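You operate a simulated robot arm through the tools that you are given. There is no shell and no other tool.

You are at the controls of a simulated robot arm. One attempt, no reset.

Task
Line the small mould with the grey cloth, fill it and close it.
Fine: cloth first, then the cheese, then the orange follower on it, the cord tight last; leave the other small cloth, cheeses and followers; the trolley stays braked.

Only the result counts: the job must be done as asked and must still hold three seconds after the hand-in. Knocking over, shifting, dropping, spilling or breaking anything else fails it. Flat cloth is picked up by pressing the open fingertips on it (5 to 10 N) and closing them slowly along it; thin cloth reads only 2 to 8 mm in the jaws.

Robot
A 7-joint arm with a two-finger parallel gripper, fixed in place. Base frame: the origin is on the floor under the middle of its stand, x ahead of it, y to its left, z up. Units: mm, degrees, N and s.
It reaches about 1247 mm from its shoulder. Its first joint turns from -132.0 to 132.0 degrees. Payload 3.91 kg.
The tool frame sits at the grasp point between the pads (the TCP): z along the fingers, y along the line on which they close. The tips reach 30 mm beyond it. Largest opening 110 mm; finger width 20, thickness 10; the body of the gripper, 48 by 112 mm, starts 55 mm behind the TCP.
Orientation is told as [roll, pitch, yaw] about the base's x, y, z axes, in that order, counted from this pose: with the fingers straight down and closing along the base's y, the tool's x points along the base's -x, its y along +y and its z along -z.

Tools
- The arm moves only by the tool nudge_tool. Its argument "plan" is a list of rows, each a list of 3 entries, a list of its own where there are three numbers: the shift along the base's x, y, z in units of 20 mm (1.0 is 20 mm), then the turn, a rotation vector about the base's x, y, z in units of 6 degrees (1.0 is 6 degrees), then the closure, from 0 (fully open) to 1 (shut). In form: [[[tx, ty, tz], [ax, ay, az], jaw], ...]. A call has 1 to 20 rows; each row shifts and turns the commanded pose from where the row before left it. A call with a number of a shift or a turn outside -1 to 1 is refused whole. Rows are played at 5 a second. More than 50 mm and 8.6 degrees between two rows, or a gripper value outside its range, and nothing of the call is played. A pose out of reach is approached as far as the arm can. The call stops where the force on the tool passes 50 N (or 10 N more than at its start, if that is more) or the arm is blocked; 0.2 s more then pass. The fingers move at their own pace (about 108 mm/s each) and stop on an object; they squeeze with about 31 N. The grip force told is the motor's: it shows also when the fingers shut on nothing. Time passes only in rows, and 0.2 s behind the last, so rows that do not move let the fingers close. It gives the time, the measured TCP pose, the force on the tool (base axes), the opening and the grip force at its end, in the units of the frame above (readings bear some noise), with the torque about the TCP (base axes, N m) and any sound that the robot's microphone picked up, and new pictures: "views" is both (left out), scene, wrist or none.
- Cameras (640 x 400 px; columns grow to the right, rows downward): "scene" is fixed at [225, 647.8, 1273.8]; the picture's right is [0.83, -0.55, 0.00], its down [-0.55, -0.83, -0.06] and it looks along [0.04, 0.05, -1.00] (base axes); focal length 305 px, centre (320, 200). "wrist" rides on the gripper at [72, 17, -103] in the tool frame; the picture's right is [-0.23, 0.97, 0.00], its down [-0.76, -0.18, -0.62] and it looks along [-0.61, -0.14, 0.78] (tool axes); focal length 222 px, centre (320, 200). There is no depth. A picture from a camera that has moved, and an enlarged one, comes with that camera's place and axes in the base frame and with its lens. The place of the scene camera against the robot may be out by one fixed shift of up to 12 mm in any direction.
- close_up(camera, box): a new picture of the part [left, top, right, bottom] of that camera's present view, enlarged. The clock stands still meanwhile.
- close_job(): hands the job in; it is judged then, once.

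Nothing tells you positions but the pictures and the camera data. Unless the task says otherwise, let go and move clear before handing in.

The tools are called as name(argument=value, ...) on one line, values as JSON. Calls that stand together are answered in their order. nudge_tool: Moves the arm, as the interface text tells. Its arguments: {"type":"object","properties":{"plan":{"type":"array","items":{"type":"array"}},"views":{"type":"string","enum":["both","scene","wrist","none"]}},"required":["plan"]} The other tools are called the same way: close_up (camera, box) takes an enlarged picture of a part of a camera's view; close_job () hands the job in.

At the start:

```text
clock: 0.0
ee_pos: [139.8, 568.3, 910.6]
ee_rot: [0.0, 0.0, -0.1]
wrist_force: [-0.3, 0.3, 0.8]
wrist_torque: [-0.05, 0.0, -0.01]
opening: 110.1
grasp_force: 0.0
```

scene: 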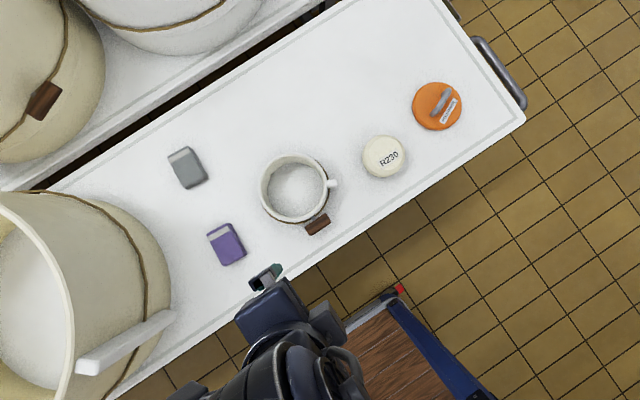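
wrist: 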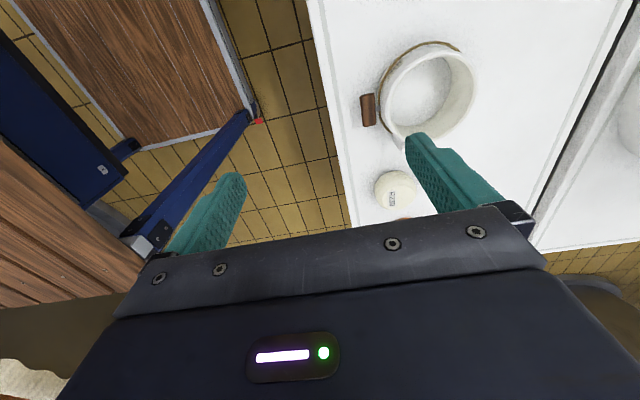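

The table holds a folded grey cloth, a folded purple cloth, a small white mould with a cord and brown toggle, a cheese (R230) and an orange follower. I'll look closer before moving.

close_up(camera="scene", box=[220, 120, 380, 260])

close_up(camera="scene", box=[340, 60, 500, 200])

close_up(camera="scene", box=[140, 130, 270, 280])

close_up(camera="wrist", box=[330, 20, 530, 240])

close_up(camera="scene", box=[0, 0, 640, 400])

```text
2.86 times, centred on (300, 190) of scene
camera zoom: at [225.0, 647.8, 1273.8], right [0.83, -0.55, 0.0], down [-0.55, -0.83, -0.06], along [0.04, 0.05, -1.0], focal length 871 px, centre (377, 229)
```

zoom: 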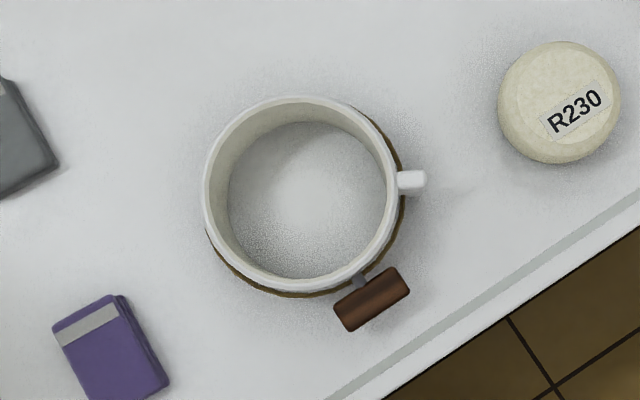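

```text
2.86 times, centred on (420, 130) of scene
camera zoom: at [225.0, 647.8, 1273.8], right [0.83, -0.55, 0.0], down [-0.55, -0.83, -0.06], along [0.04, 0.05, -1.0], focal length 871 px, centre (34, 400)
```

zoom: 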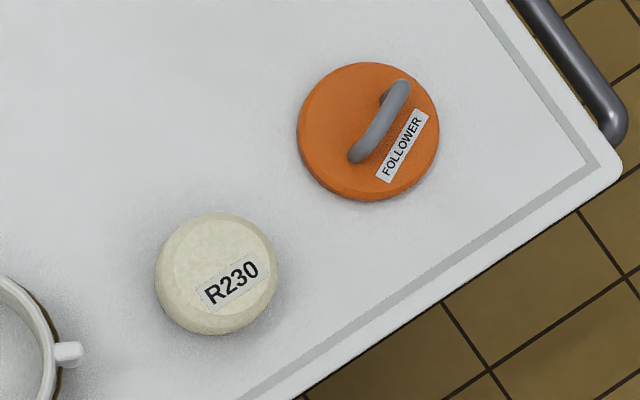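

```text
2.67 times, centred on (205, 205) of scene
camera zoom: at [225.0, 647.8, 1273.8], right [0.83, -0.55, 0.0], down [-0.55, -0.83, -0.06], along [0.04, 0.05, -1.0], focal length 813 px, centre (627, 187)
```

zoom: 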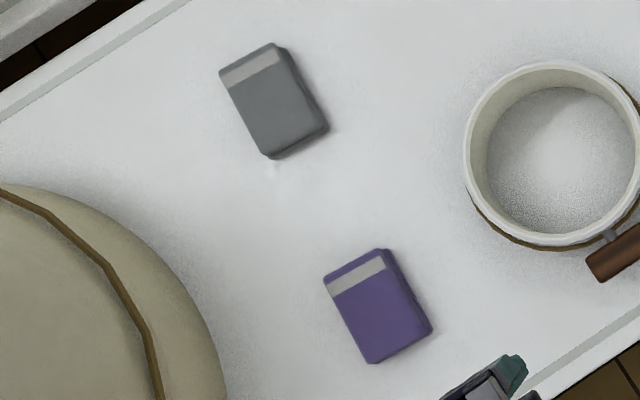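

```text
1.82 times, centred on (430, 130) of wrist
camera zoom: at [66.7, 585.7, 1015.6], right [0.23, 0.97, 0.0], down [0.76, -0.18, 0.62], along [0.61, -0.14, -0.78], focal length 404 px, centre (120, 327)
```

zoom: 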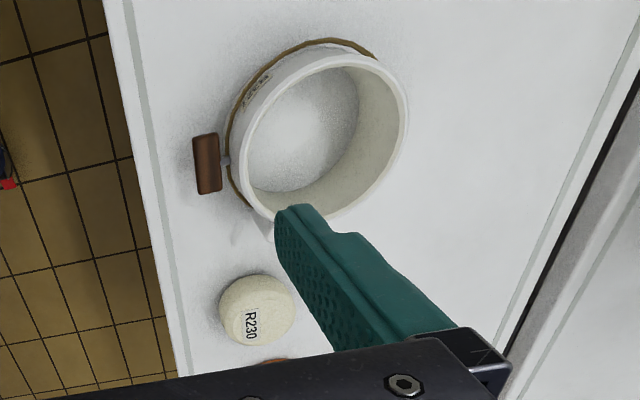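

```text
1.00 times, centred on (320, 200) of scene (not enlarged: the box is as wide or as high as the picture)
camera zoom: at [225.0, 647.8, 1273.8], right [0.83, -0.55, 0.0], down [-0.55, -0.83, -0.06], along [0.04, 0.05, -1.0], focal length 305 px, centre (320, 200)
```

zoom: 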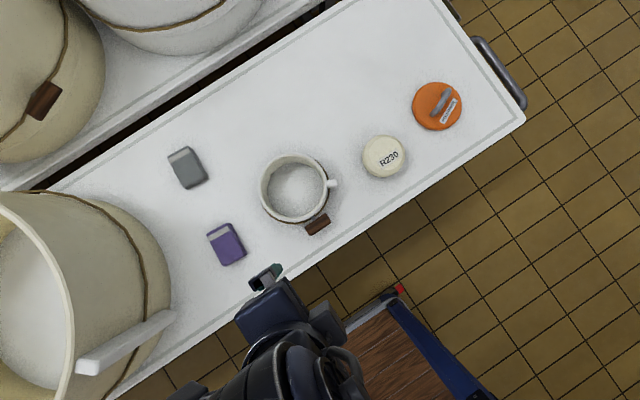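

The table top looks to be at about z=540. I take the mould to be near (216,734), the cheese near (436,692), the follower near (612,720) and the grey cloth near (27,929). I'll move over for a better wrist view of the mould and its cord, and to get heights.

nudge_tool(plan=[[[-0.4, 0.86, -0.5], [0, 0, 0], 0], [[-0.4, 0.86, -0.5], [0, 0, 0], 0], [[-0.4, 0.86, -0.5], [0, 0, 0], 0], [[-0.4, 0.86, -0.5], [0, 0, 0], 0], [[-0.4, 0.86, -0.5], [0, 0, 0], 0], [[-0.4, 0.86, -0.5], [0, 0, 0], 0], [[-0.4, 0.86, -0.5], [0, 0, 0], 0], [[-0.4, 0.86, -0.5], [0, 0, 0], 0], [[-0.4, 0.86, -0.5], [0, 0, 0], 0], [[-0.4, 0.86, -0.5], [0, 0, 0], 0], [[0, 0, 0], [0, 0, 0], 0]])

```text
clock: 2.4
ee_pos: [56.3, 740.1, 812.0]
ee_rot: [0.1, 0.0, -0.1]
wrist_force: [-0.7, -0.6, -1.2]
wrist_torque: [0.01, -0.03, 0.0]
opening: 110.2
grasp_force: 0.1
camera wrist: at [-15.4, 757.7, 916.4], right [0.23, 0.97, 0.0], down [0.76, -0.18, 0.62], along [0.61, -0.14, -0.78], focal length 222 px, centre (320, 200)
```

scene: 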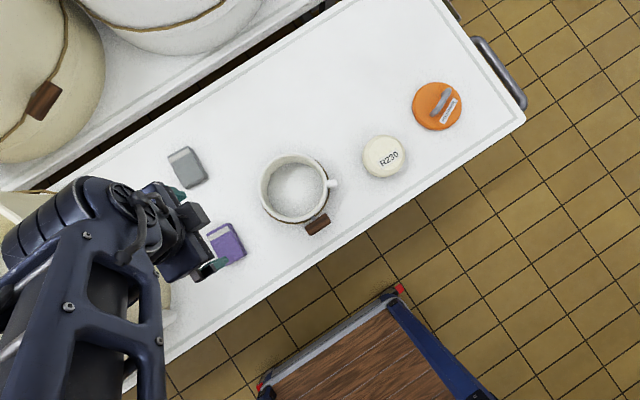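
wrist: 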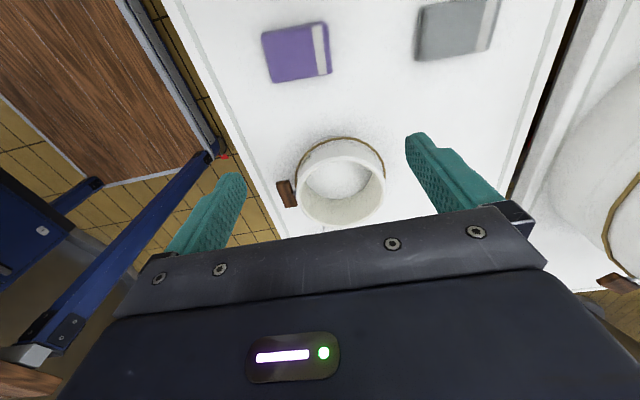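

The mould, both cloths and the toggle are in the wrist view now. I'll enlarge them to get accurate positions.

close_up(camera="wrist", box=[260, 110, 420, 240])

close_up(camera="wrist", box=[390, 0, 520, 90])

close_up(camera="wrist", box=[230, 0, 360, 100])

```text
3.08 times, centred on (340, 175) of wrist
camera zoom: at [-15.4, 757.7, 916.4], right [0.23, 0.97, 0.0], down [0.76, -0.18, 0.62], along [0.61, -0.14, -0.78], focal length 684 px, centre (258, 277)
```

zoom: 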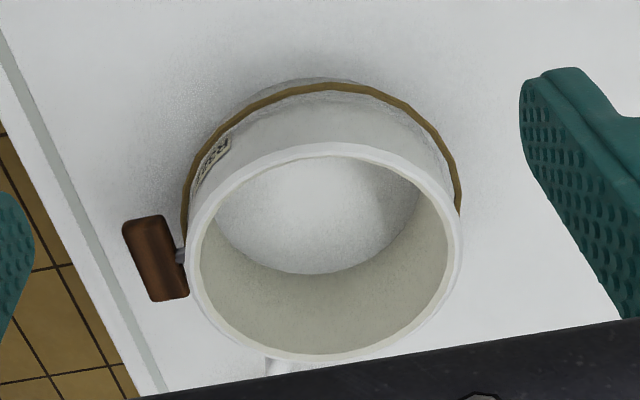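

```text
4.44 times, centred on (455, 45) of wrist
camera zoom: at [-15.4, 757.7, 916.4], right [0.23, 0.97, 0.0], down [0.76, -0.18, 0.62], along [0.61, -0.14, -0.78], focal length 987 px, centre (-280, 889)
```

zoom: 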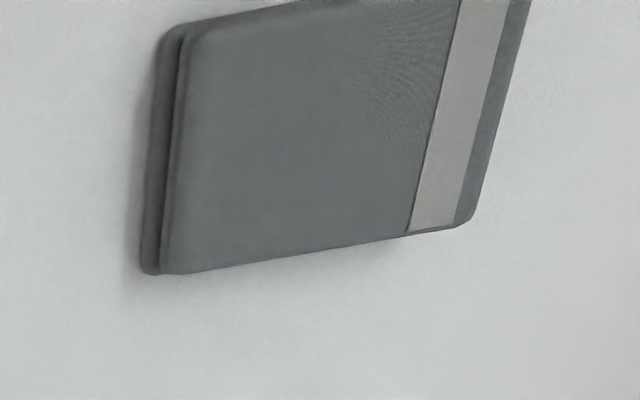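

```text
4.00 times, centred on (295, 50) of wrist
camera zoom: at [-15.4, 757.7, 916.4], right [0.23, 0.97, 0.0], down [0.76, -0.18, 0.62], along [0.61, -0.14, -0.78], focal length 888 px, centre (420, 800)
```

zoom: 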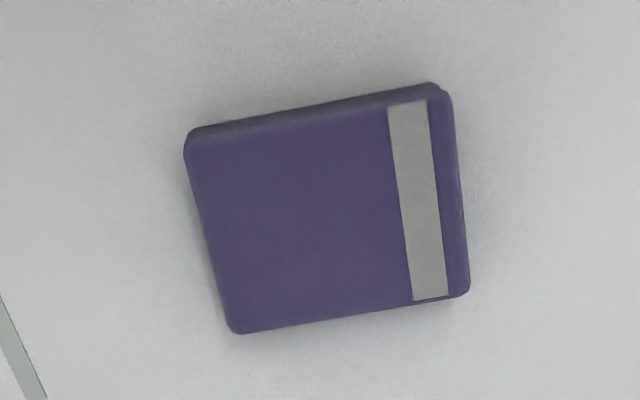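

The grey cloth is a folded packet, roughly 60 by 93 mm, centred near (28,928). I'll turn the wrist by 90° and move in so the camera looks out over it.

nudge_tool(plan=[[[-0.18, 0.273, -0.2], [0, 0, 1], 0], [[-0.18, 0.273, -0.2], [0, 0, 1], 0], [[-0.18, 0.273, -0.2], [0, 0, 1], 0], [[-0.18, 0.273, -0.2], [0, 0, 1], 0], [[-0.18, 0.273, -0.2], [0, 0, 1], 0], [[-0.18, 0.273, -0.2], [0, 0, 1], 0], [[-0.18, 0.273, -0.2], [0, 0, 1], 0], [[-0.18, 0.273, -0.2], [0, 0, 1], 0], [[-0.18, 0.273, -0.2], [0, 0, 1], 0], [[-0.18, 0.273, -0.2], [0, 0, 1], 0], [[-0.18, 0.273, -0.2], [0, 0, 1], 0], [[-0.18, 0.273, -0.2], [0, 0, 1], 0], [[-0.18, 0.273, -0.2], [0, 0, 1], 0], [[-0.18, 0.273, -0.2], [0, 0, 1], 0], [[-0.18, 0.273, -0.2], [0, 0, 1], 0], [[0, 0, 0], [0, 0, 0], 0]])

```text
clock: 5.8
ee_pos: [6.8, 822.9, 751.7]
ee_rot: [0.0, -0.1, 90.1]
wrist_force: [0.4, -0.2, -0.5]
wrist_torque: [-0.02, 0.01, 0.01]
opening: 110.0
grasp_force: 0.0
camera wrist: at [-11.3, 750.7, 855.9], right [-0.97, 0.23, 0.0], down [0.18, 0.76, 0.62], along [0.14, 0.61, -0.78], focal length 222 px, centre (320, 200)
```

scene: 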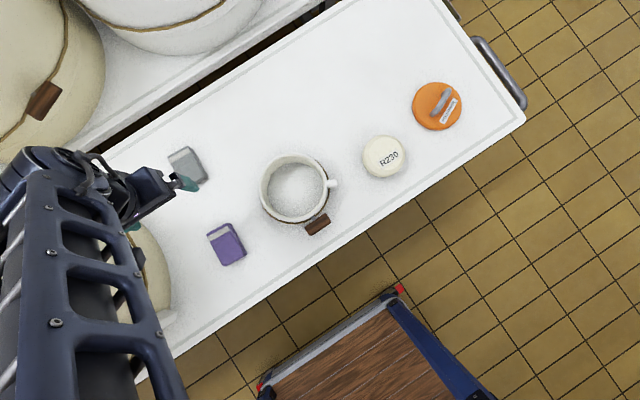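
wrist: 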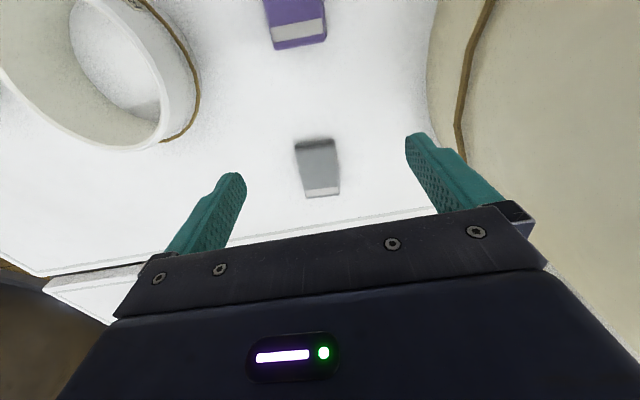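

The cloth is ahead of the fingers now. I'll enlarge it and the mould to measure them.

close_up(camera="wrist", box=[270, 120, 370, 210])

close_up(camera="wrist", box=[0, 0, 220, 160])

close_up(camera="scene", box=[130, 120, 260, 220])

```text
4.44 times, centred on (320, 165) of wrist
camera zoom: at [-11.3, 750.7, 855.9], right [-0.97, 0.23, 0.0], down [0.18, 0.76, 0.62], along [0.14, 0.61, -0.78], focal length 987 px, centre (320, 356)
```

zoom: 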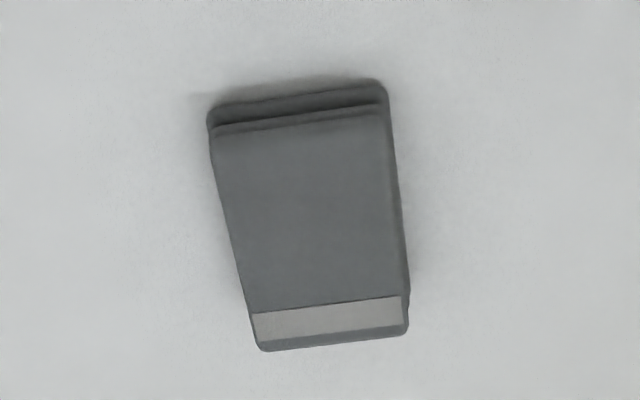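

```text
2.50 times, centred on (110, 80) of wrist
camera zoom: at [-11.3, 750.7, 855.9], right [-0.97, 0.23, 0.0], down [0.18, 0.76, 0.62], along [0.14, 0.61, -0.78], focal length 555 px, centre (845, 500)
```

zoom: 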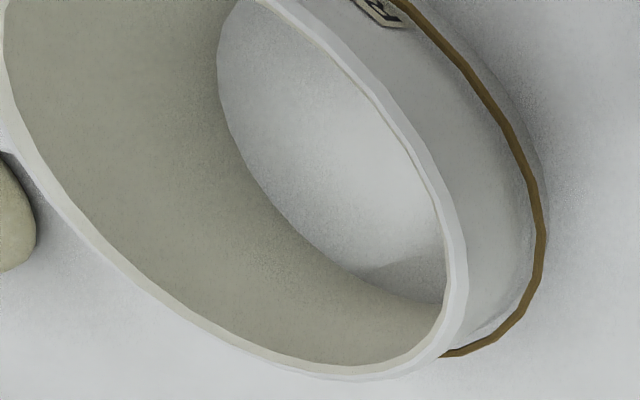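

```text
4.00 times, centred on (195, 170) of scene
camera zoom: at [225.0, 647.8, 1273.8], right [0.83, -0.55, 0.0], down [-0.55, -0.83, -0.06], along [0.04, 0.05, -1.0], focal length 1219 px, centre (820, 320)
```

zoom: 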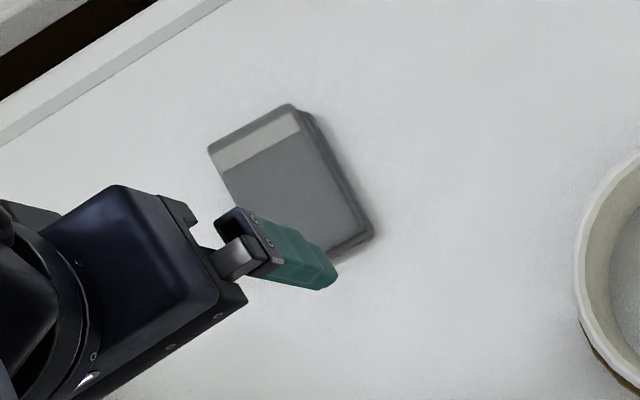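

The cloth packet's centre is near (33,930), about 55 by 88 mm, tilted about -5°, with its top near z≈555. I'll move above it with the jaws part closed and take another look.

nudge_tool(plan=[[[0.164, 0.669, -0.6], [0, 0, -0.11], 0.3], [[0.164, 0.669, -0.6], [0, 0, -0.11], 0.5], [[0.164, 0.669, -0.6], [0, 0, -0.11], 0.68], [[0.164, 0.669, -0.6], [0, 0, -0.11], 0.68], [[0.164, 0.669, -0.6], [0, 0, -0.11], 0.68], [[0.164, 0.669, -0.6], [0, 0, -0.11], 0.68], [[0.164, 0.669, -0.6], [0, 0, -0.11], 0.68], [[0.164, 0.669, -0.6], [0, 0, -0.11], 0.68], [[0, 0, 0], [0, 0, 0], 0.68]])

```text
clock: 7.8
ee_pos: [33.7, 929.4, 656.6]
ee_rot: [0.0, 0.0, 84.7]
wrist_force: [-0.3, -0.1, -0.3]
wrist_torque: [-0.03, 0.01, 0.01]
opening: 35.3
grasp_force: 0.1
camera wrist: at [9.4, 860.5, 760.0], right [-0.95, 0.32, 0.0], down [0.25, 0.74, 0.62], along [0.2, 0.59, -0.78], focal length 222 px, centre (320, 200)
```

scene: 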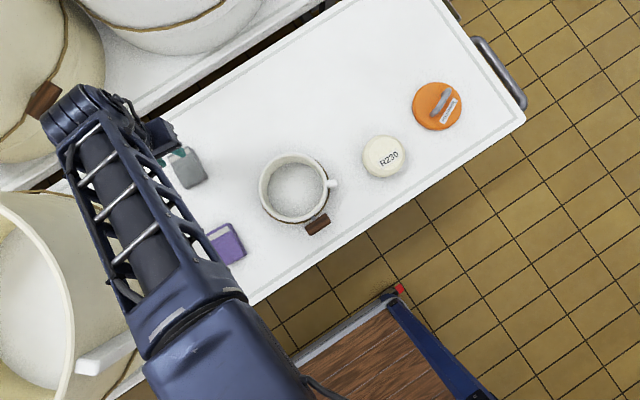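
wrist: 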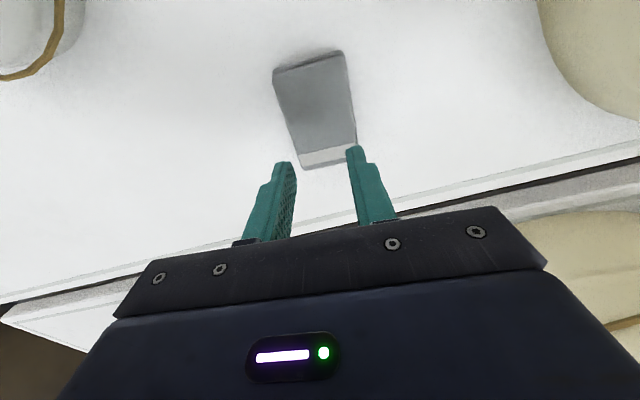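

close_up(camera="wrist", box=[230, 30, 410, 190])

```text
2.50 times, centred on (320, 110) of wrist
camera zoom: at [9.4, 860.5, 760.0], right [-0.95, 0.32, 0.0], down [0.25, 0.74, 0.62], along [0.2, 0.59, -0.78], focal length 555 px, centre (320, 425)
```

zoom: 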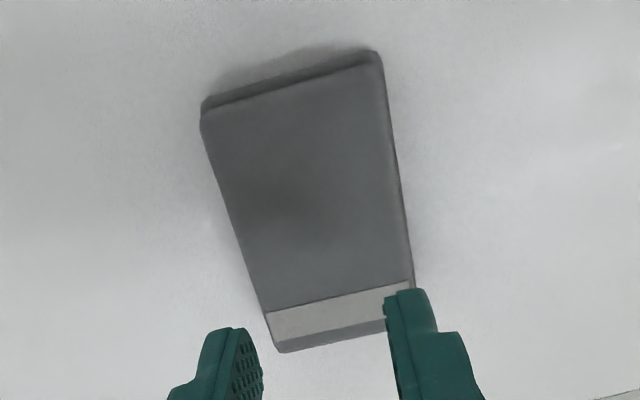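

I put the packet centre near (31,925), with its top around z≈560. I'll lower to just above it, then feel for contact in small steps.

nudge_tool(plan=[[[-0.06, -0.1, -0.5], [0, 0, 0], 0.73], [[-0.06, -0.1, -0.5], [0, 0, 0], 0.73], [[0, 0, -0.5], [0, 0, 0], 0.73], [[0, 0, -0.5], [0, 0, 0], 0.73], [[0, 0, -0.3], [0, 0, 0], 0.73], [[0, 0, 0], [0, 0, 0], 0.73]], views="wrist")

```text
clock: 9.2
ee_pos: [30.2, 925.4, 608.0]
ee_rot: [0.1, 0.0, 84.7]
wrist_force: [-0.4, -0.2, -0.2]
wrist_torque: [0.02, -0.01, -0.02]
opening: 29.6
grasp_force: 0.1
camera wrist: at [6.6, 855.5, 712.8], right [-0.95, 0.32, 0.0], down [0.25, 0.74, 0.62], along [0.2, 0.59, -0.78], focal length 222 px, centre (320, 200)
```

wrist: 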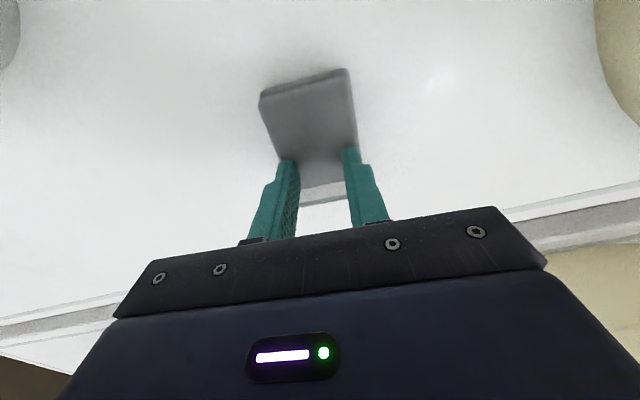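

The fingertips are over the cloth and inside its edges. I'll feel downward now.

nudge_tool(plan=[[[0, 0, -0.15], [0, 0, 0], 0.73], [[0, 0, -0.15], [0, 0, 0], 0.73], [[0, 0, -0.1], [0, 0, 0], 0.73], [[0, 0, 0], [0, 0, 0], 0.73]], views="none")

nudge_tool(plan=[[[0, 0, -0.1], [0, 0, 0], 0.73], [[0, 0, -0.1], [0, 0, 0], 0.73], [[0, 0, 0], [0, 0, 0], 0.73]], views="none")

```text
clock: 10.2
ee_pos: [29.2, 926.8, 604.6]
ee_rot: [0.1, -0.3, 84.6]
wrist_force: [1.9, -7.5, 42.8]
wrist_torque: [-0.32, -0.13, -0.03]
opening: 30.0
grasp_force: 0.0
```

```text
clock: 10.6
ee_pos: [29.9, 928.6, 607.2]
ee_rot: [0.1, -0.4, 84.7]
wrist_force: [0.3, 0.2, 10.0]
wrist_torque: [-0.05, -0.06, 0.04]
opening: 30.0
grasp_force: 0.1
stopped in row 1: the force on the tool passed its limit at 56 N (the readings are from after the stop); the commanded pose is now the measured one
```

Contact came earlier than I expected: the cloth top is near z≈575, and the force briefly peaked. I'll check the current force and view before closing.

nudge_tool(plan=[[[0, 0, 0], [0, 0, 0], 0.73]], views="both")

```text
clock: 11.0
ee_pos: [29.4, 928.7, 605.8]
ee_rot: [0.1, -0.5, 84.7]
wrist_force: [-0.6, 4.9, 15.9]
wrist_torque: [0.02, 0.0, -0.04]
opening: 29.9
grasp_force: 0.6
camera wrist: at [6.1, 858.1, 709.6], right [-0.95, 0.32, 0.0], down [0.25, 0.74, 0.63], along [0.2, 0.6, -0.78], focal length 222 px, centre (320, 200)
```

scene: 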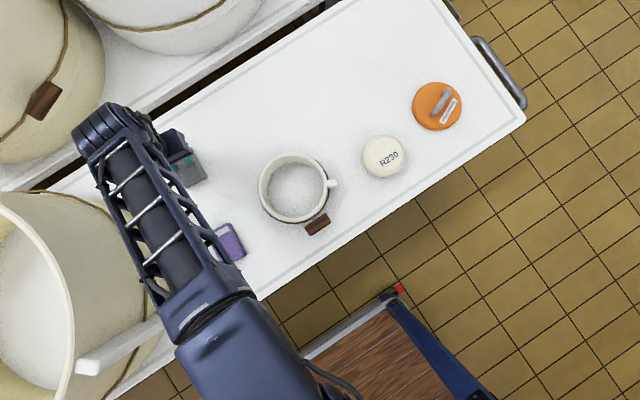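
wrist: 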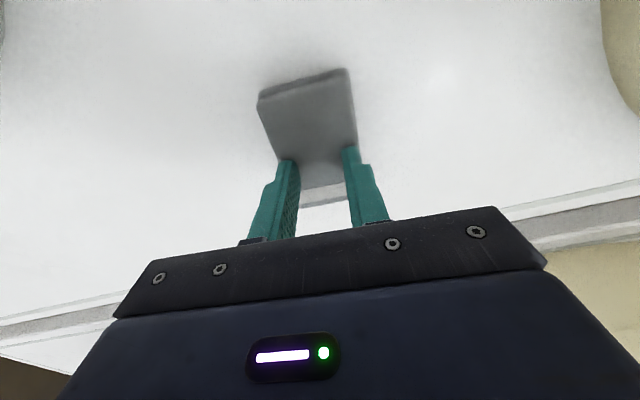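

nudge_tool(plan=[[[0, 0, 0.04], [0, 0, 0], 0.73], [[0, 0, 0], [0, 0, 0], 0.73]], views="none")

```text
clock: 11.6
ee_pos: [29.0, 928.3, 605.7]
ee_rot: [0.1, -0.3, 84.7]
wrist_force: [-0.9, 5.3, 14.8]
wrist_torque: [0.07, -0.01, -0.01]
opening: 29.8
grasp_force: 0.3
```

nudge_tool(plan=[[[0, 0, 0.05], [0, 0, 0], 0.73], [[0, 0, 0], [0, 0, 0], 0.73]], views="none")

```text
clock: 12.2
ee_pos: [28.8, 928.1, 605.7]
ee_rot: [0.1, -0.3, 84.7]
wrist_force: [0.2, 4.0, 13.7]
wrist_torque: [0.09, 0.01, 0.05]
opening: 29.7
grasp_force: 0.1
```

nudge_tool(plan=[[[0, 0, 0.1], [0, 0, 0], 0.73], [[0, 0, 0.05], [0, 0, 0], 0.73], [[0, 0, 0], [0, 0, 0], 0.73]], views="none")

```text
clock: 13.0
ee_pos: [30.3, 927.6, 606.3]
ee_rot: [0.1, -0.2, 84.7]
wrist_force: [0.3, -0.5, 0.1]
wrist_torque: [0.01, -0.01, -0.01]
opening: 29.8
grasp_force: 0.0
```

nudge_tool(plan=[[[0, 0, -0.05], [0, 0, 0], 0.73], [[0, 0, 0], [0, 0, 0], 0.73]], views="none")

```text
clock: 13.6
ee_pos: [29.7, 928.2, 606.4]
ee_rot: [0.1, -0.3, 84.7]
wrist_force: [-0.5, 0.2, 0.9]
wrist_torque: [0.02, -0.03, -0.01]
opening: 29.5
grasp_force: 0.1
```

nudge_tool(plan=[[[0, 0, -0.04], [0, 0, 0], 0.73], [[0, 0, 0], [0, 0, 0], 0.73]], views="none")

```text
clock: 14.2
ee_pos: [30.5, 927.7, 606.9]
ee_rot: [0.1, -0.3, 84.7]
wrist_force: [0.6, -0.4, -0.6]
wrist_torque: [0.04, 0.0, 0.01]
opening: 30.0
grasp_force: 0.1
```

nudge_tool(plan=[[[0, 0, -0.05], [0, 0, 0], 0.73], [[0, 0, 0], [0, 0, 0], 0.73]], views="none")

```text
clock: 14.8
ee_pos: [29.2, 928.8, 607.2]
ee_rot: [0.1, -0.3, 84.6]
wrist_force: [0.2, -0.2, 0.8]
wrist_torque: [-0.01, -0.02, 0.01]
opening: 29.7
grasp_force: 0.1
```

nudge_tool(plan=[[[0, 0, -0.05], [0, 0, 0], 0.73], [[0, 0, 0], [0, 0, 0], 0.73]], views="none")

```text
clock: 15.4
ee_pos: [28.7, 928.1, 605.3]
ee_rot: [0.1, -0.4, 84.8]
wrist_force: [-0.5, 1.0, 7.2]
wrist_torque: [-0.02, -0.01, 0.01]
opening: 29.6
grasp_force: 0.0
```

The press is now about 7 N, inside the range. I'll close slowly along the cloth.

nudge_tool(plan=[[[0, 0, 0], [0, 0, 0], 0.75], [[0, 0, 0], [0, 0, 0], 0.77], [[0, 0, 0], [0, 0, 0], 0.79], [[0, 0, 0], [0, 0, 0], 0.81], [[0, 0, 0], [0, 0, 0], 0.83], [[0, 0, 0], [0, 0, 0], 0.85], [[0, 0, 0], [0, 0, 0], 0.87], [[0, 0, 0], [0, 0, 0], 0.89], [[0, 0, 0], [0, 0, 0], 0.91], [[0, 0, 0], [0, 0, 0], 0.93], [[0, 0, 0], [0, 0, 0], 0.95], [[0, 0, 0], [0, 0, 0], 0.97], [[0, 0, 0], [0, 0, 0], 0.99], [[0, 0, 0], [0, 0, 0], 1.0], [[0, 0, 0], [0, 0, 0], 1.0], [[0, 0, 0], [0, 0, 0], 1.0]], views="both")

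```text
clock: 18.8
ee_pos: [29.9, 927.8, 604.5]
ee_rot: [0.2, -0.4, 84.7]
wrist_force: [1.6, 0.8, 18.8]
wrist_torque: [0.0, -0.04, -0.03]
opening: 0.0
grasp_force: 30.7
camera wrist: at [5.6, 857.2, 709.6], right [-0.95, 0.32, 0.0], down [0.25, 0.74, 0.63], along [0.2, 0.6, -0.78], focal length 222 px, centre (320, 200)
```

scene: 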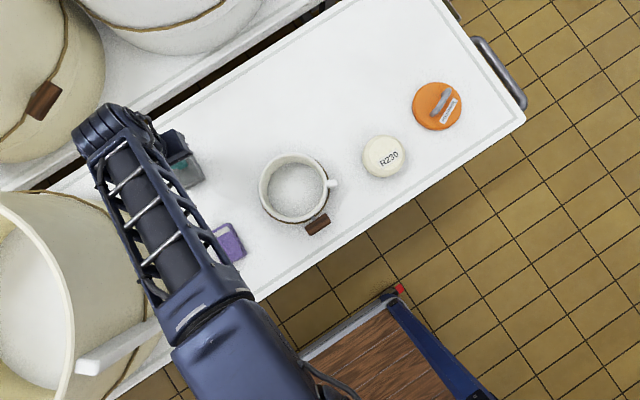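
wrist: 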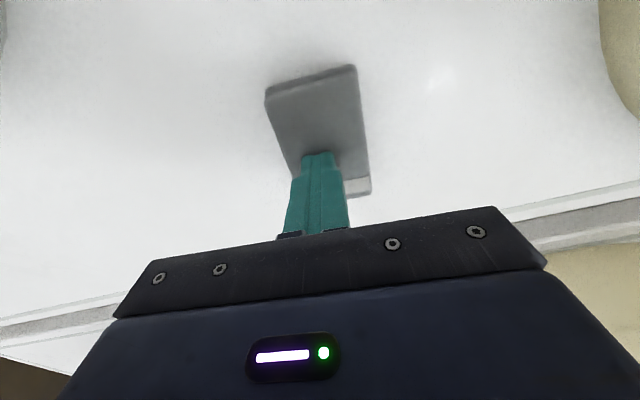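

The jaws shut on nothing (0.0 mm) and the press crept up to 19 N, so that pinch failed. I'll lift a little, reopen and look at the packet again.

nudge_tool(plan=[[[0, 0, 0.2], [0, 0, 0], 1.0], [[0, 0, 0.4], [0, 0, 0], 1.0], [[0, 0, 0.5], [0, 0, 0], 0.8], [[0, 0, 0.5], [0, 0, 0], 0.6], [[0, 0, 0.5], [0, 0, 0], 0.45], [[0, 0, 0], [0, 0, 0], 0.45]], views="both")

close_up(camera="wrist", box=[210, 30, 410, 220])

```text
clock: 20.2
ee_pos: [29.6, 928.7, 647.8]
ee_rot: [0.1, -0.2, 84.7]
wrist_force: [-0.1, -0.4, 0.4]
wrist_torque: [0.01, 0.03, 0.05]
opening: 60.7
grasp_force: 0.0
camera wrist: at [5.7, 858.1, 751.9], right [-0.95, 0.32, 0.0], down [0.25, 0.74, 0.63], along [0.2, 0.6, -0.78], focal length 222 px, centre (320, 200)
```

scene: 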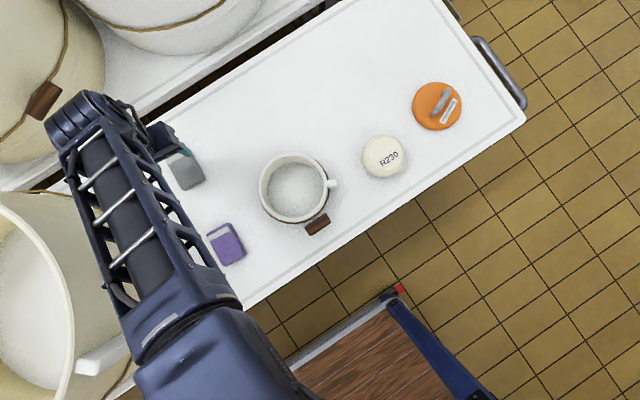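
wrist: 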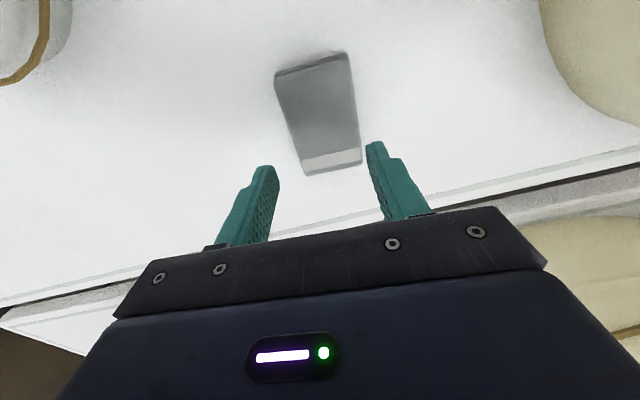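

```text
2.11 times, centred on (310, 125) of wrist
camera zoom: at [5.7, 858.1, 751.9], right [-0.95, 0.32, 0.0], down [0.25, 0.74, 0.63], along [0.2, 0.6, -0.78], focal length 468 px, centre (341, 358)
```

zoom: 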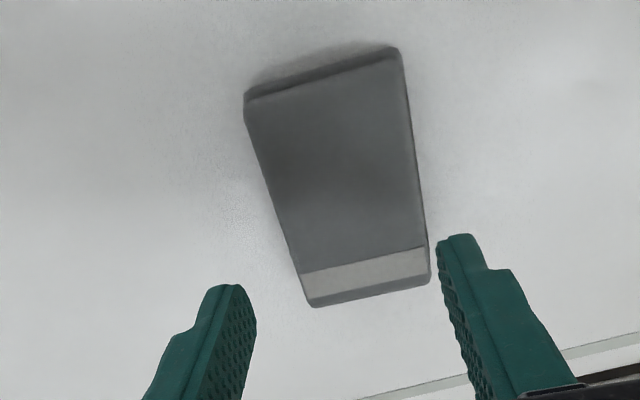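

With the contact height known (about 575), the packet centre works out at about (24,921), so I was 6–7 mm off and one finger sat on the edge. I'll re-centre and come down to just above contact.

nudge_tool(plan=[[[-0.15, -0.2, -0.5], [0, 0, 0], 0.6], [[-0.15, -0.18, -0.5], [0, 0, 0], 0.76], [[0, 0, -0.5], [0, 0, 0], 0.76], [[0, 0, -0.4], [0, 0, 0], 0.76], [[0, 0, 0], [0, 0, 0], 0.76]], views="wrist")

close_up(camera="wrist", box=[230, 50, 390, 210])

```text
clock: 21.4
ee_pos: [23.3, 921.6, 609.4]
ee_rot: [0.1, -0.3, 84.7]
wrist_force: [0.2, 0.0, -0.8]
wrist_torque: [0.0, 0.01, -0.02]
opening: 26.4
grasp_force: 0.0
camera wrist: at [0.2, 851.0, 713.9], right [-0.95, 0.32, 0.0], down [0.25, 0.74, 0.63], along [0.2, 0.6, -0.78], focal length 222 px, centre (320, 200)
```

wrist: 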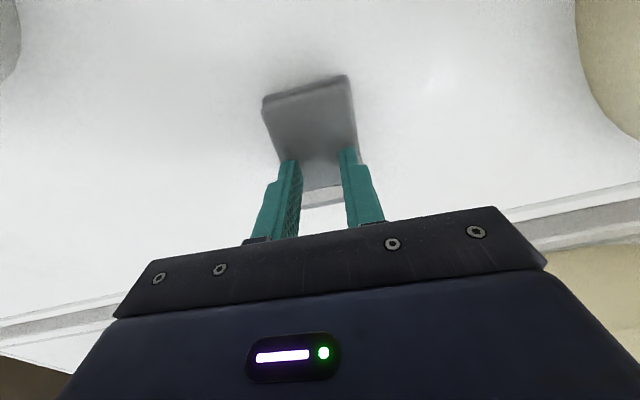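

```text
2.50 times, centred on (310, 130) of wrist
camera zoom: at [0.2, 851.0, 713.9], right [-0.95, 0.32, 0.0], down [0.25, 0.74, 0.63], along [0.2, 0.6, -0.78], focal length 555 px, centre (345, 375)
```

zoom: 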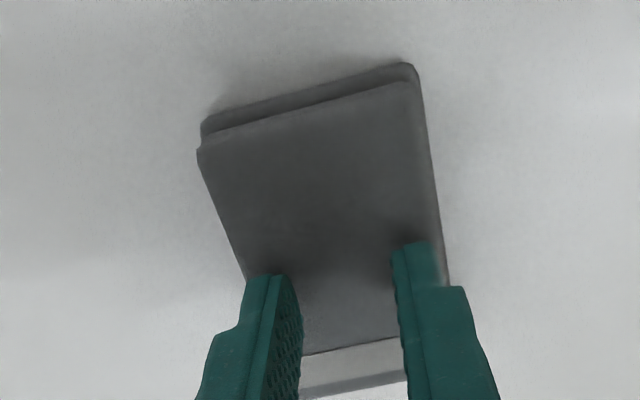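

The tips are centred on the packet. I'll step down gently.

nudge_tool(plan=[[[0, 0, -0.1], [0, 0, 0], 0.76], [[0, 0, -0.05], [0, 0, 0], 0.76], [[0, 0, 0], [0, 0, 0], 0.76]], views="none")

```text
clock: 22.2
ee_pos: [24.5, 920.8, 607.0]
ee_rot: [0.1, -0.3, 84.7]
wrist_force: [-0.7, 0.9, 0.1]
wrist_torque: [-0.01, 0.03, -0.01]
opening: 26.3
grasp_force: 0.0
```

nudge_tool(plan=[[[0, 0, -0.04], [0, 0, 0], 0.76], [[0, 0, 0], [0, 0, 0], 0.76], [[0, 0, 0], [0, 0, 0], 0.76]], views="none")

```text
clock: 23.0
ee_pos: [24.0, 920.9, 606.1]
ee_rot: [0.1, -0.3, 84.7]
wrist_force: [0.7, 1.5, 1.2]
wrist_torque: [0.0, -0.06, 0.01]
opening: 26.4
grasp_force: 0.2
```

nudge_tool(plan=[[[0, 0, -0.03], [0, 0, 0], 0.76], [[0, 0, 0], [0, 0, 0], 0.76], [[0, 0, 0], [0, 0, 0], 0.76]], views="none")

```text
clock: 23.8
ee_pos: [23.5, 921.6, 606.5]
ee_rot: [0.0, -0.4, 84.7]
wrist_force: [0.8, -2.2, 10.5]
wrist_torque: [-0.11, -0.07, 0.0]
opening: 26.5
grasp_force: 0.4
```

nudge_tool(plan=[[[0, 0, 0.01], [0, 0, 0], 0.76], [[0, 0, 0], [0, 0, 0], 0.76]], views="none")

```text
clock: 24.4
ee_pos: [24.0, 920.8, 605.7]
ee_rot: [0.2, -0.3, 84.7]
wrist_force: [-0.3, 5.1, 8.8]
wrist_torque: [0.1, -0.03, 0.0]
opening: 26.3
grasp_force: 0.1
```

nudge_tool(plan=[[[0, 0, 0], [0, 0, 0], 0.785], [[0, 0, 0], [0, 0, 0], 0.81], [[0, 0, 0], [0, 0, 0], 0.835]], views="none")

```text
clock: 25.2
ee_pos: [24.4, 919.7, 605.7]
ee_rot: [0.1, -0.3, 84.6]
wrist_force: [3.4, 0.2, 12.2]
wrist_torque: [-0.09, -0.22, -0.01]
opening: 22.2
grasp_force: 4.0
```

nudge_tool(plan=[[[0, 0, 0.02], [0, 0, 0], 0.85], [[0, 0, 0], [0, 0, 0], 0.865], [[0, 0, 0], [0, 0, 0], 0.88]], views="none")

```text
clock: 26.0
ee_pos: [24.1, 920.1, 606.4]
ee_rot: [0.1, -0.3, 84.7]
wrist_force: [0.9, -2.0, 10.6]
wrist_torque: [-0.06, -0.07, 0.0]
opening: 17.7
grasp_force: 4.5
```

nudge_tool(plan=[[[0, 0, 0.015], [0, 0, 0], 0.9], [[0, 0, 0], [0, 0, 0], 0.92], [[0, 0, 0], [0, 0, 0], 0.94]], views="wrist")

close_up(camera="wrist", box=[230, 50, 390, 210])

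```text
clock: 26.8
ee_pos: [24.2, 920.0, 606.5]
ee_rot: [0.2, -0.4, 84.7]
wrist_force: [1.8, -0.4, 7.7]
wrist_torque: [-0.04, -0.07, 0.01]
opening: 9.0
grasp_force: 2.7
camera wrist: at [0.8, 850.3, 709.9], right [-0.95, 0.32, 0.0], down [0.25, 0.74, 0.63], along [0.2, 0.6, -0.78], focal length 222 px, centre (320, 200)
```

wrist: 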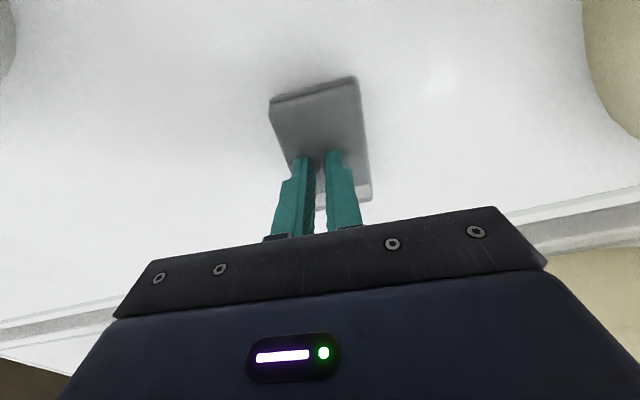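

```text
2.50 times, centred on (310, 130) of wrist
camera zoom: at [0.8, 850.3, 709.9], right [-0.95, 0.32, 0.0], down [0.25, 0.74, 0.63], along [0.2, 0.6, -0.78], focal length 555 px, centre (345, 375)
```

zoom: 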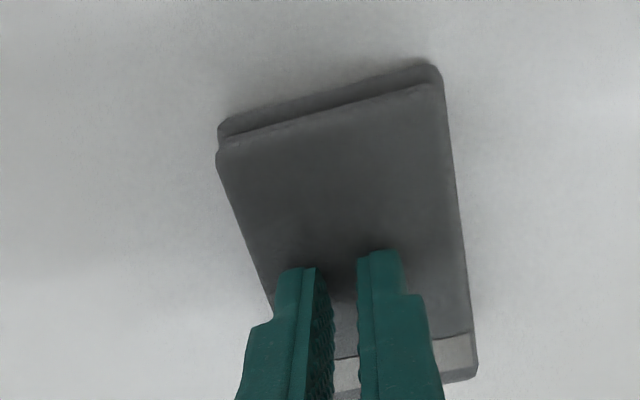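

nudge_tool(plan=[[[0, 0, 0], [0, 0, 0], 0.96], [[0, 0, 0], [0, 0, 0], 0.98], [[0, 0, 0], [0, 0, 0], 1.0], [[0, 0, 0], [0, 0, 0], 1.0]], views="none")

```text
clock: 27.8
ee_pos: [24.6, 921.8, 604.6]
ee_rot: [0.1, -0.3, 84.7]
wrist_force: [-0.7, -1.2, 6.1]
wrist_torque: [-0.01, 0.03, 0.0]
opening: 0.0
grasp_force: 31.2
```

The jaws shut empty again, and the packet just slides as a block. I'll lift, move back and tilt the camera to see its side and thickness before choosing another grasp.

nudge_tool(plan=[[[0, 0, 0.3], [0, 0, 0], 1.0], [[0, 0, 0.6], [0, 0, 0], 0.9], [[0, -0.3, 1], [0, 0, 0], 0.6], [[0.3, -0.6, 1], [0, 0, 0.5], 0.4], [[0.4, -0.8, 0.6], [0.6, 0, 0.6], 0.4], [[0.4, -0.8, 0.4], [0.6, 0, 0.6], 0.4], [[0.4, -0.8, 0.2], [0.8, 0, 0.6], 0.4], [[0.4, -0.8, 0], [0.8, 0, 0.6], 0.4], [[0.4, -0.8, -0.2], [0.8, 0, 0.6], 0.4], [[0.4, -0.8, -0.2], [0.8, 0, 0], 0.4], [[0, -0.5, -0.2], [0.6, 0, 0], 0.4], [[0, 0, 0], [0, 0, 0], 0.4]], views="both")

```text
clock: 30.4
ee_pos: [77.9, 797.6, 674.7]
ee_rot: [-5.7, -29.7, 107.8]
wrist_force: [0.6, 0.7, -1.4]
wrist_torque: [0.01, 0.01, 0.05]
opening: 65.7
grasp_force: 0.1
camera wrist: at [86.0, 681.8, 728.5], right [-1.0, -0.06, 0.03], down [0.01, 0.36, 0.93], along [-0.07, 0.93, -0.36], focal length 222 px, centre (320, 200)
```

scene: 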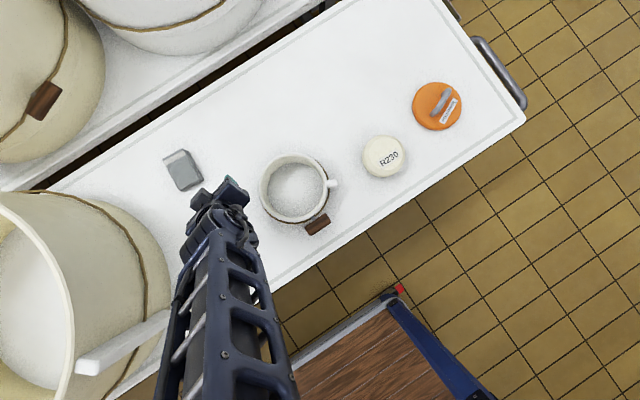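
wrist: 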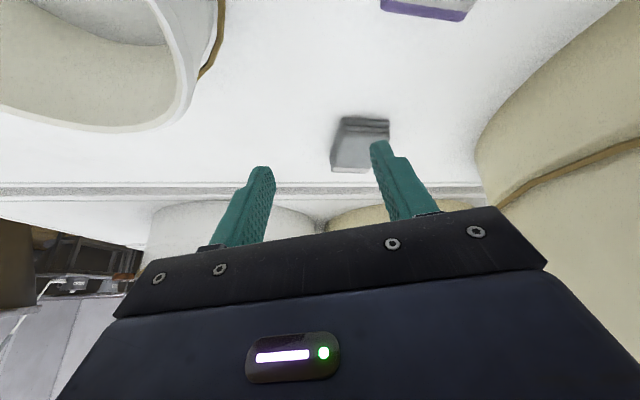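

close_up(camera="wrist", box=[310, 100, 410, 185])

close_up(camera="wrist", box=[360, 0, 500, 40])

close_up(camera="scene", box=[130, 120, 260, 220])

```text
4.71 times, centred on (360, 142) of wrist
camera zoom: at [86.0, 681.8, 728.5], right [-1.0, -0.06, 0.03], down [0.01, 0.36, 0.93], along [-0.07, 0.93, -0.36], focal length 1045 px, centre (132, 471)
```

zoom: 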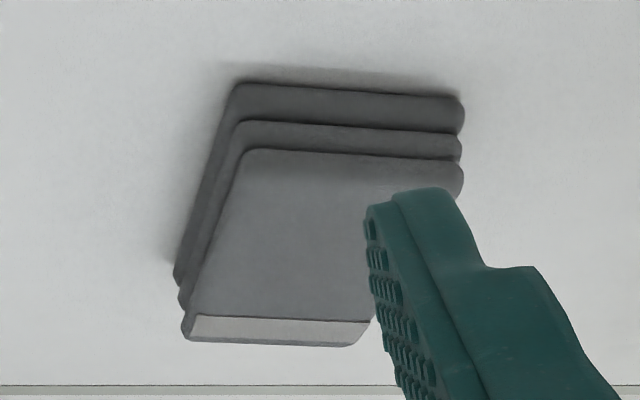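

```text
4.57 times, centred on (430, 20) of wrist
camera zoom: at [86.0, 681.8, 728.5], right [-1.0, -0.06, 0.03], down [0.01, 0.36, 0.93], along [-0.07, 0.93, -0.36], focal length 1015 px, centre (-183, 1023)
```

zoom: 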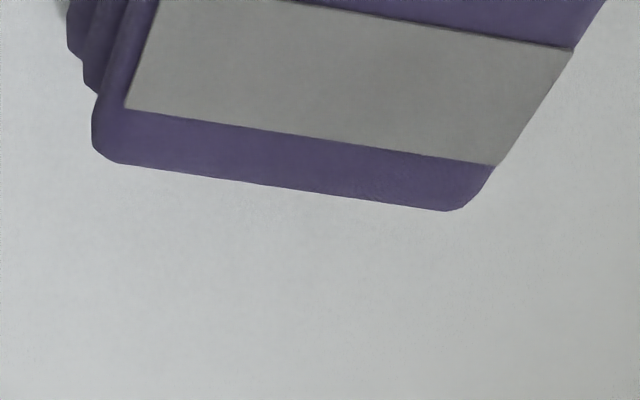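

```text
4.00 times, centred on (195, 170) of scene
camera zoom: at [225.0, 647.8, 1273.8], right [0.83, -0.55, 0.0], down [-0.55, -0.83, -0.06], along [0.04, 0.05, -1.0], focal length 1219 px, centre (820, 320)
```

zoom: 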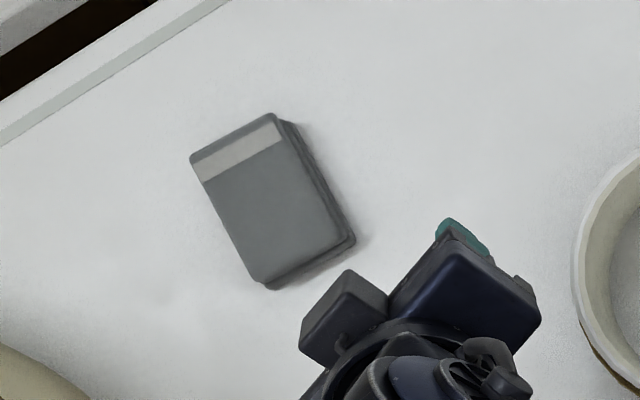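

The packet is a stack of three layers about 20 mm thick, now centred near (19,923) with the table near z≈555. It behaves as a firm block, so I'll grip it by its long sides. First I'll return to the straight-down pose above it with the jaws wide.

nudge_tool(plan=[[[-0.1, 0.3, 0.3], [-0.6, 0, 0], 0.3], [[-0.3, 0.6, 0], [-0.8, 0, 0], 0.25], [[-0.4, 0.8, 0], [-0.8, 0, -0.6], 0.25], [[-0.4, 0.8, 0], [-0.8, 0, -0.6], 0.25], [[-0.4, 0.8, 0], [-0.8, 0, -0.6], 0.25], [[-0.4, 0.9, 0], [-0.6, 0, -0.6], 0.25], [[-0.4, 0.9, -0.3], [-0.6, 0, -0.6], 0.25], [[-0.4, 0.9, -0.5], [0, 0, -0.5], 0.25], [[-0.15, 0.27, -0.5], [0, 0, 0], 0.25], [[0, 0, -0.4], [0, 0, 0], 0.25], [[0, 0, 0], [0, 0, 0], 0.25]], views="both")

close_up(camera="wrist", box=[210, 30, 410, 220])

```text
clock: 32.8
ee_pos: [19.3, 922.4, 646.7]
ee_rot: [0.1, -0.4, 84.7]
wrist_force: [0.5, 0.2, -0.4]
wrist_torque: [0.01, -0.01, 0.0]
opening: 82.4
grasp_force: 0.0
camera wrist: at [-4.9, 851.7, 751.5], right [-0.95, 0.32, 0.0], down [0.25, 0.74, 0.63], along [0.2, 0.6, -0.78], focal length 222 px, centre (320, 200)
```

scene: 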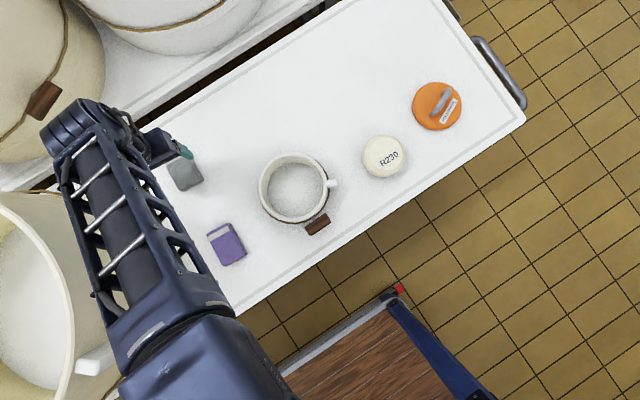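
wrist: 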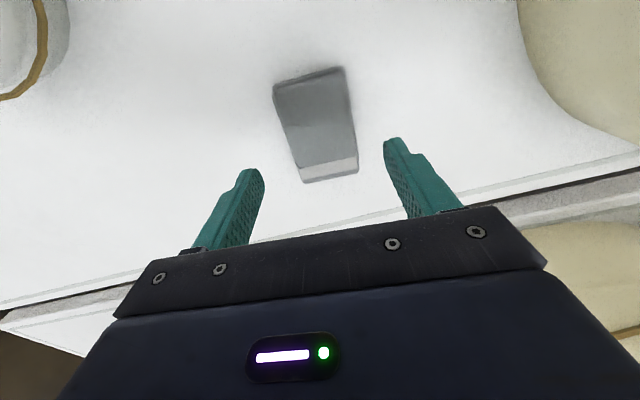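

```text
2.11 times, centred on (310, 125) of wrist
camera zoom: at [-4.9, 851.7, 751.5], right [-0.95, 0.32, 0.0], down [0.25, 0.74, 0.63], along [0.2, 0.6, -0.78], focal length 468 px, centre (341, 358)
```

zoom: 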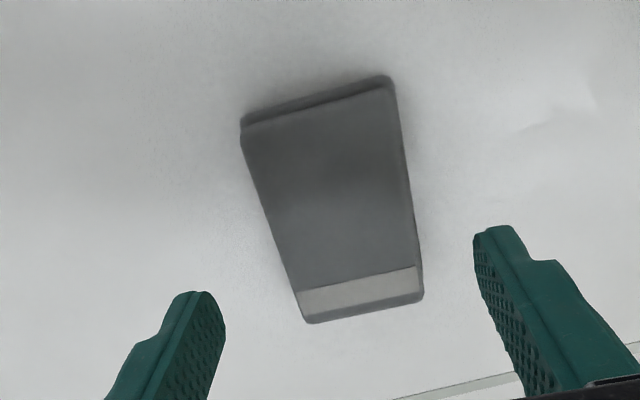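

The packet is centred under the open jaws at about (18,922). I'll lower the fingers to straddle it.

nudge_tool(plan=[[[0, 0, -0.5], [0, 0, 0], 0.25], [[0, 0, -0.5], [0, 0, 0], 0.25], [[-0.05, 0, -0.5], [0, 0, 0], 0.25], [[0, 0, -0.4], [0, 0, 0], 0.25], [[0, 0, -0.3], [0, 0, 0], 0.25], [[0, 0, -0.2], [0, 0, 0], 0.25], [[0, 0, 0], [0, 0, 0], 0.25]], views="wrist")

```text
clock: 34.4
ee_pos: [17.6, 922.9, 598.1]
ee_rot: [0.2, -0.3, 84.7]
wrist_force: [0.7, 0.0, -0.1]
wrist_torque: [0.01, 0.01, 0.05]
opening: 82.4
grasp_force: 0.0
camera wrist: at [-4.9, 852.2, 703.4], right [-0.95, 0.32, 0.0], down [0.25, 0.74, 0.63], along [0.2, 0.6, -0.78], focal length 222 px, centre (320, 200)
```

wrist: 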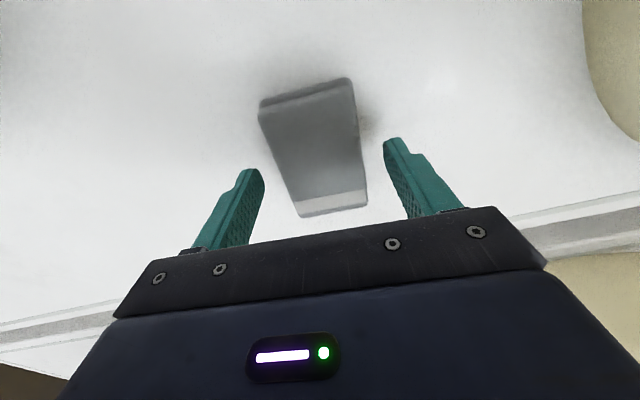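

nudge_tool(plan=[[[0, 0, -0.1], [0, 0, 0], 0.25], [[0, 0, -0.1], [0, 0, 0], 0.25], [[0, 0, 0], [0, 0, 0], 0.25]], views="none")

```text
clock: 35.2
ee_pos: [19.3, 921.3, 595.9]
ee_rot: [0.1, -0.3, 84.7]
wrist_force: [0.5, 0.4, -0.6]
wrist_torque: [0.0, -0.04, 0.01]
opening: 82.3
grasp_force: 0.1
```

nudge_tool(plan=[[[0, 0, -0.08], [0, 0, 0], 0.25], [[0, 0, -0.07], [0, 0, 0], 0.25], [[0, 0, 0], [0, 0, 0], 0.25]], views="none")

```text
clock: 36.0
ee_pos: [17.8, 921.4, 592.3]
ee_rot: [0.1, -0.4, 84.7]
wrist_force: [-0.2, 0.0, 0.3]
wrist_torque: [-0.03, 0.0, -0.01]
opening: 82.5
grasp_force: 0.1
```

nudge_tool(plan=[[[0, 0, -0.08], [0, 0, 0], 0.25], [[0, 0, -0.04], [0, 0, 0], 0.25], [[0, 0, 0], [0, 0, 0], 0.25]], views="none")

```text
clock: 36.8
ee_pos: [17.8, 920.6, 589.4]
ee_rot: [0.1, -0.2, 84.7]
wrist_force: [0.2, -0.3, -0.6]
wrist_torque: [-0.04, -0.02, -0.04]
opening: 82.3
grasp_force: 0.0
```

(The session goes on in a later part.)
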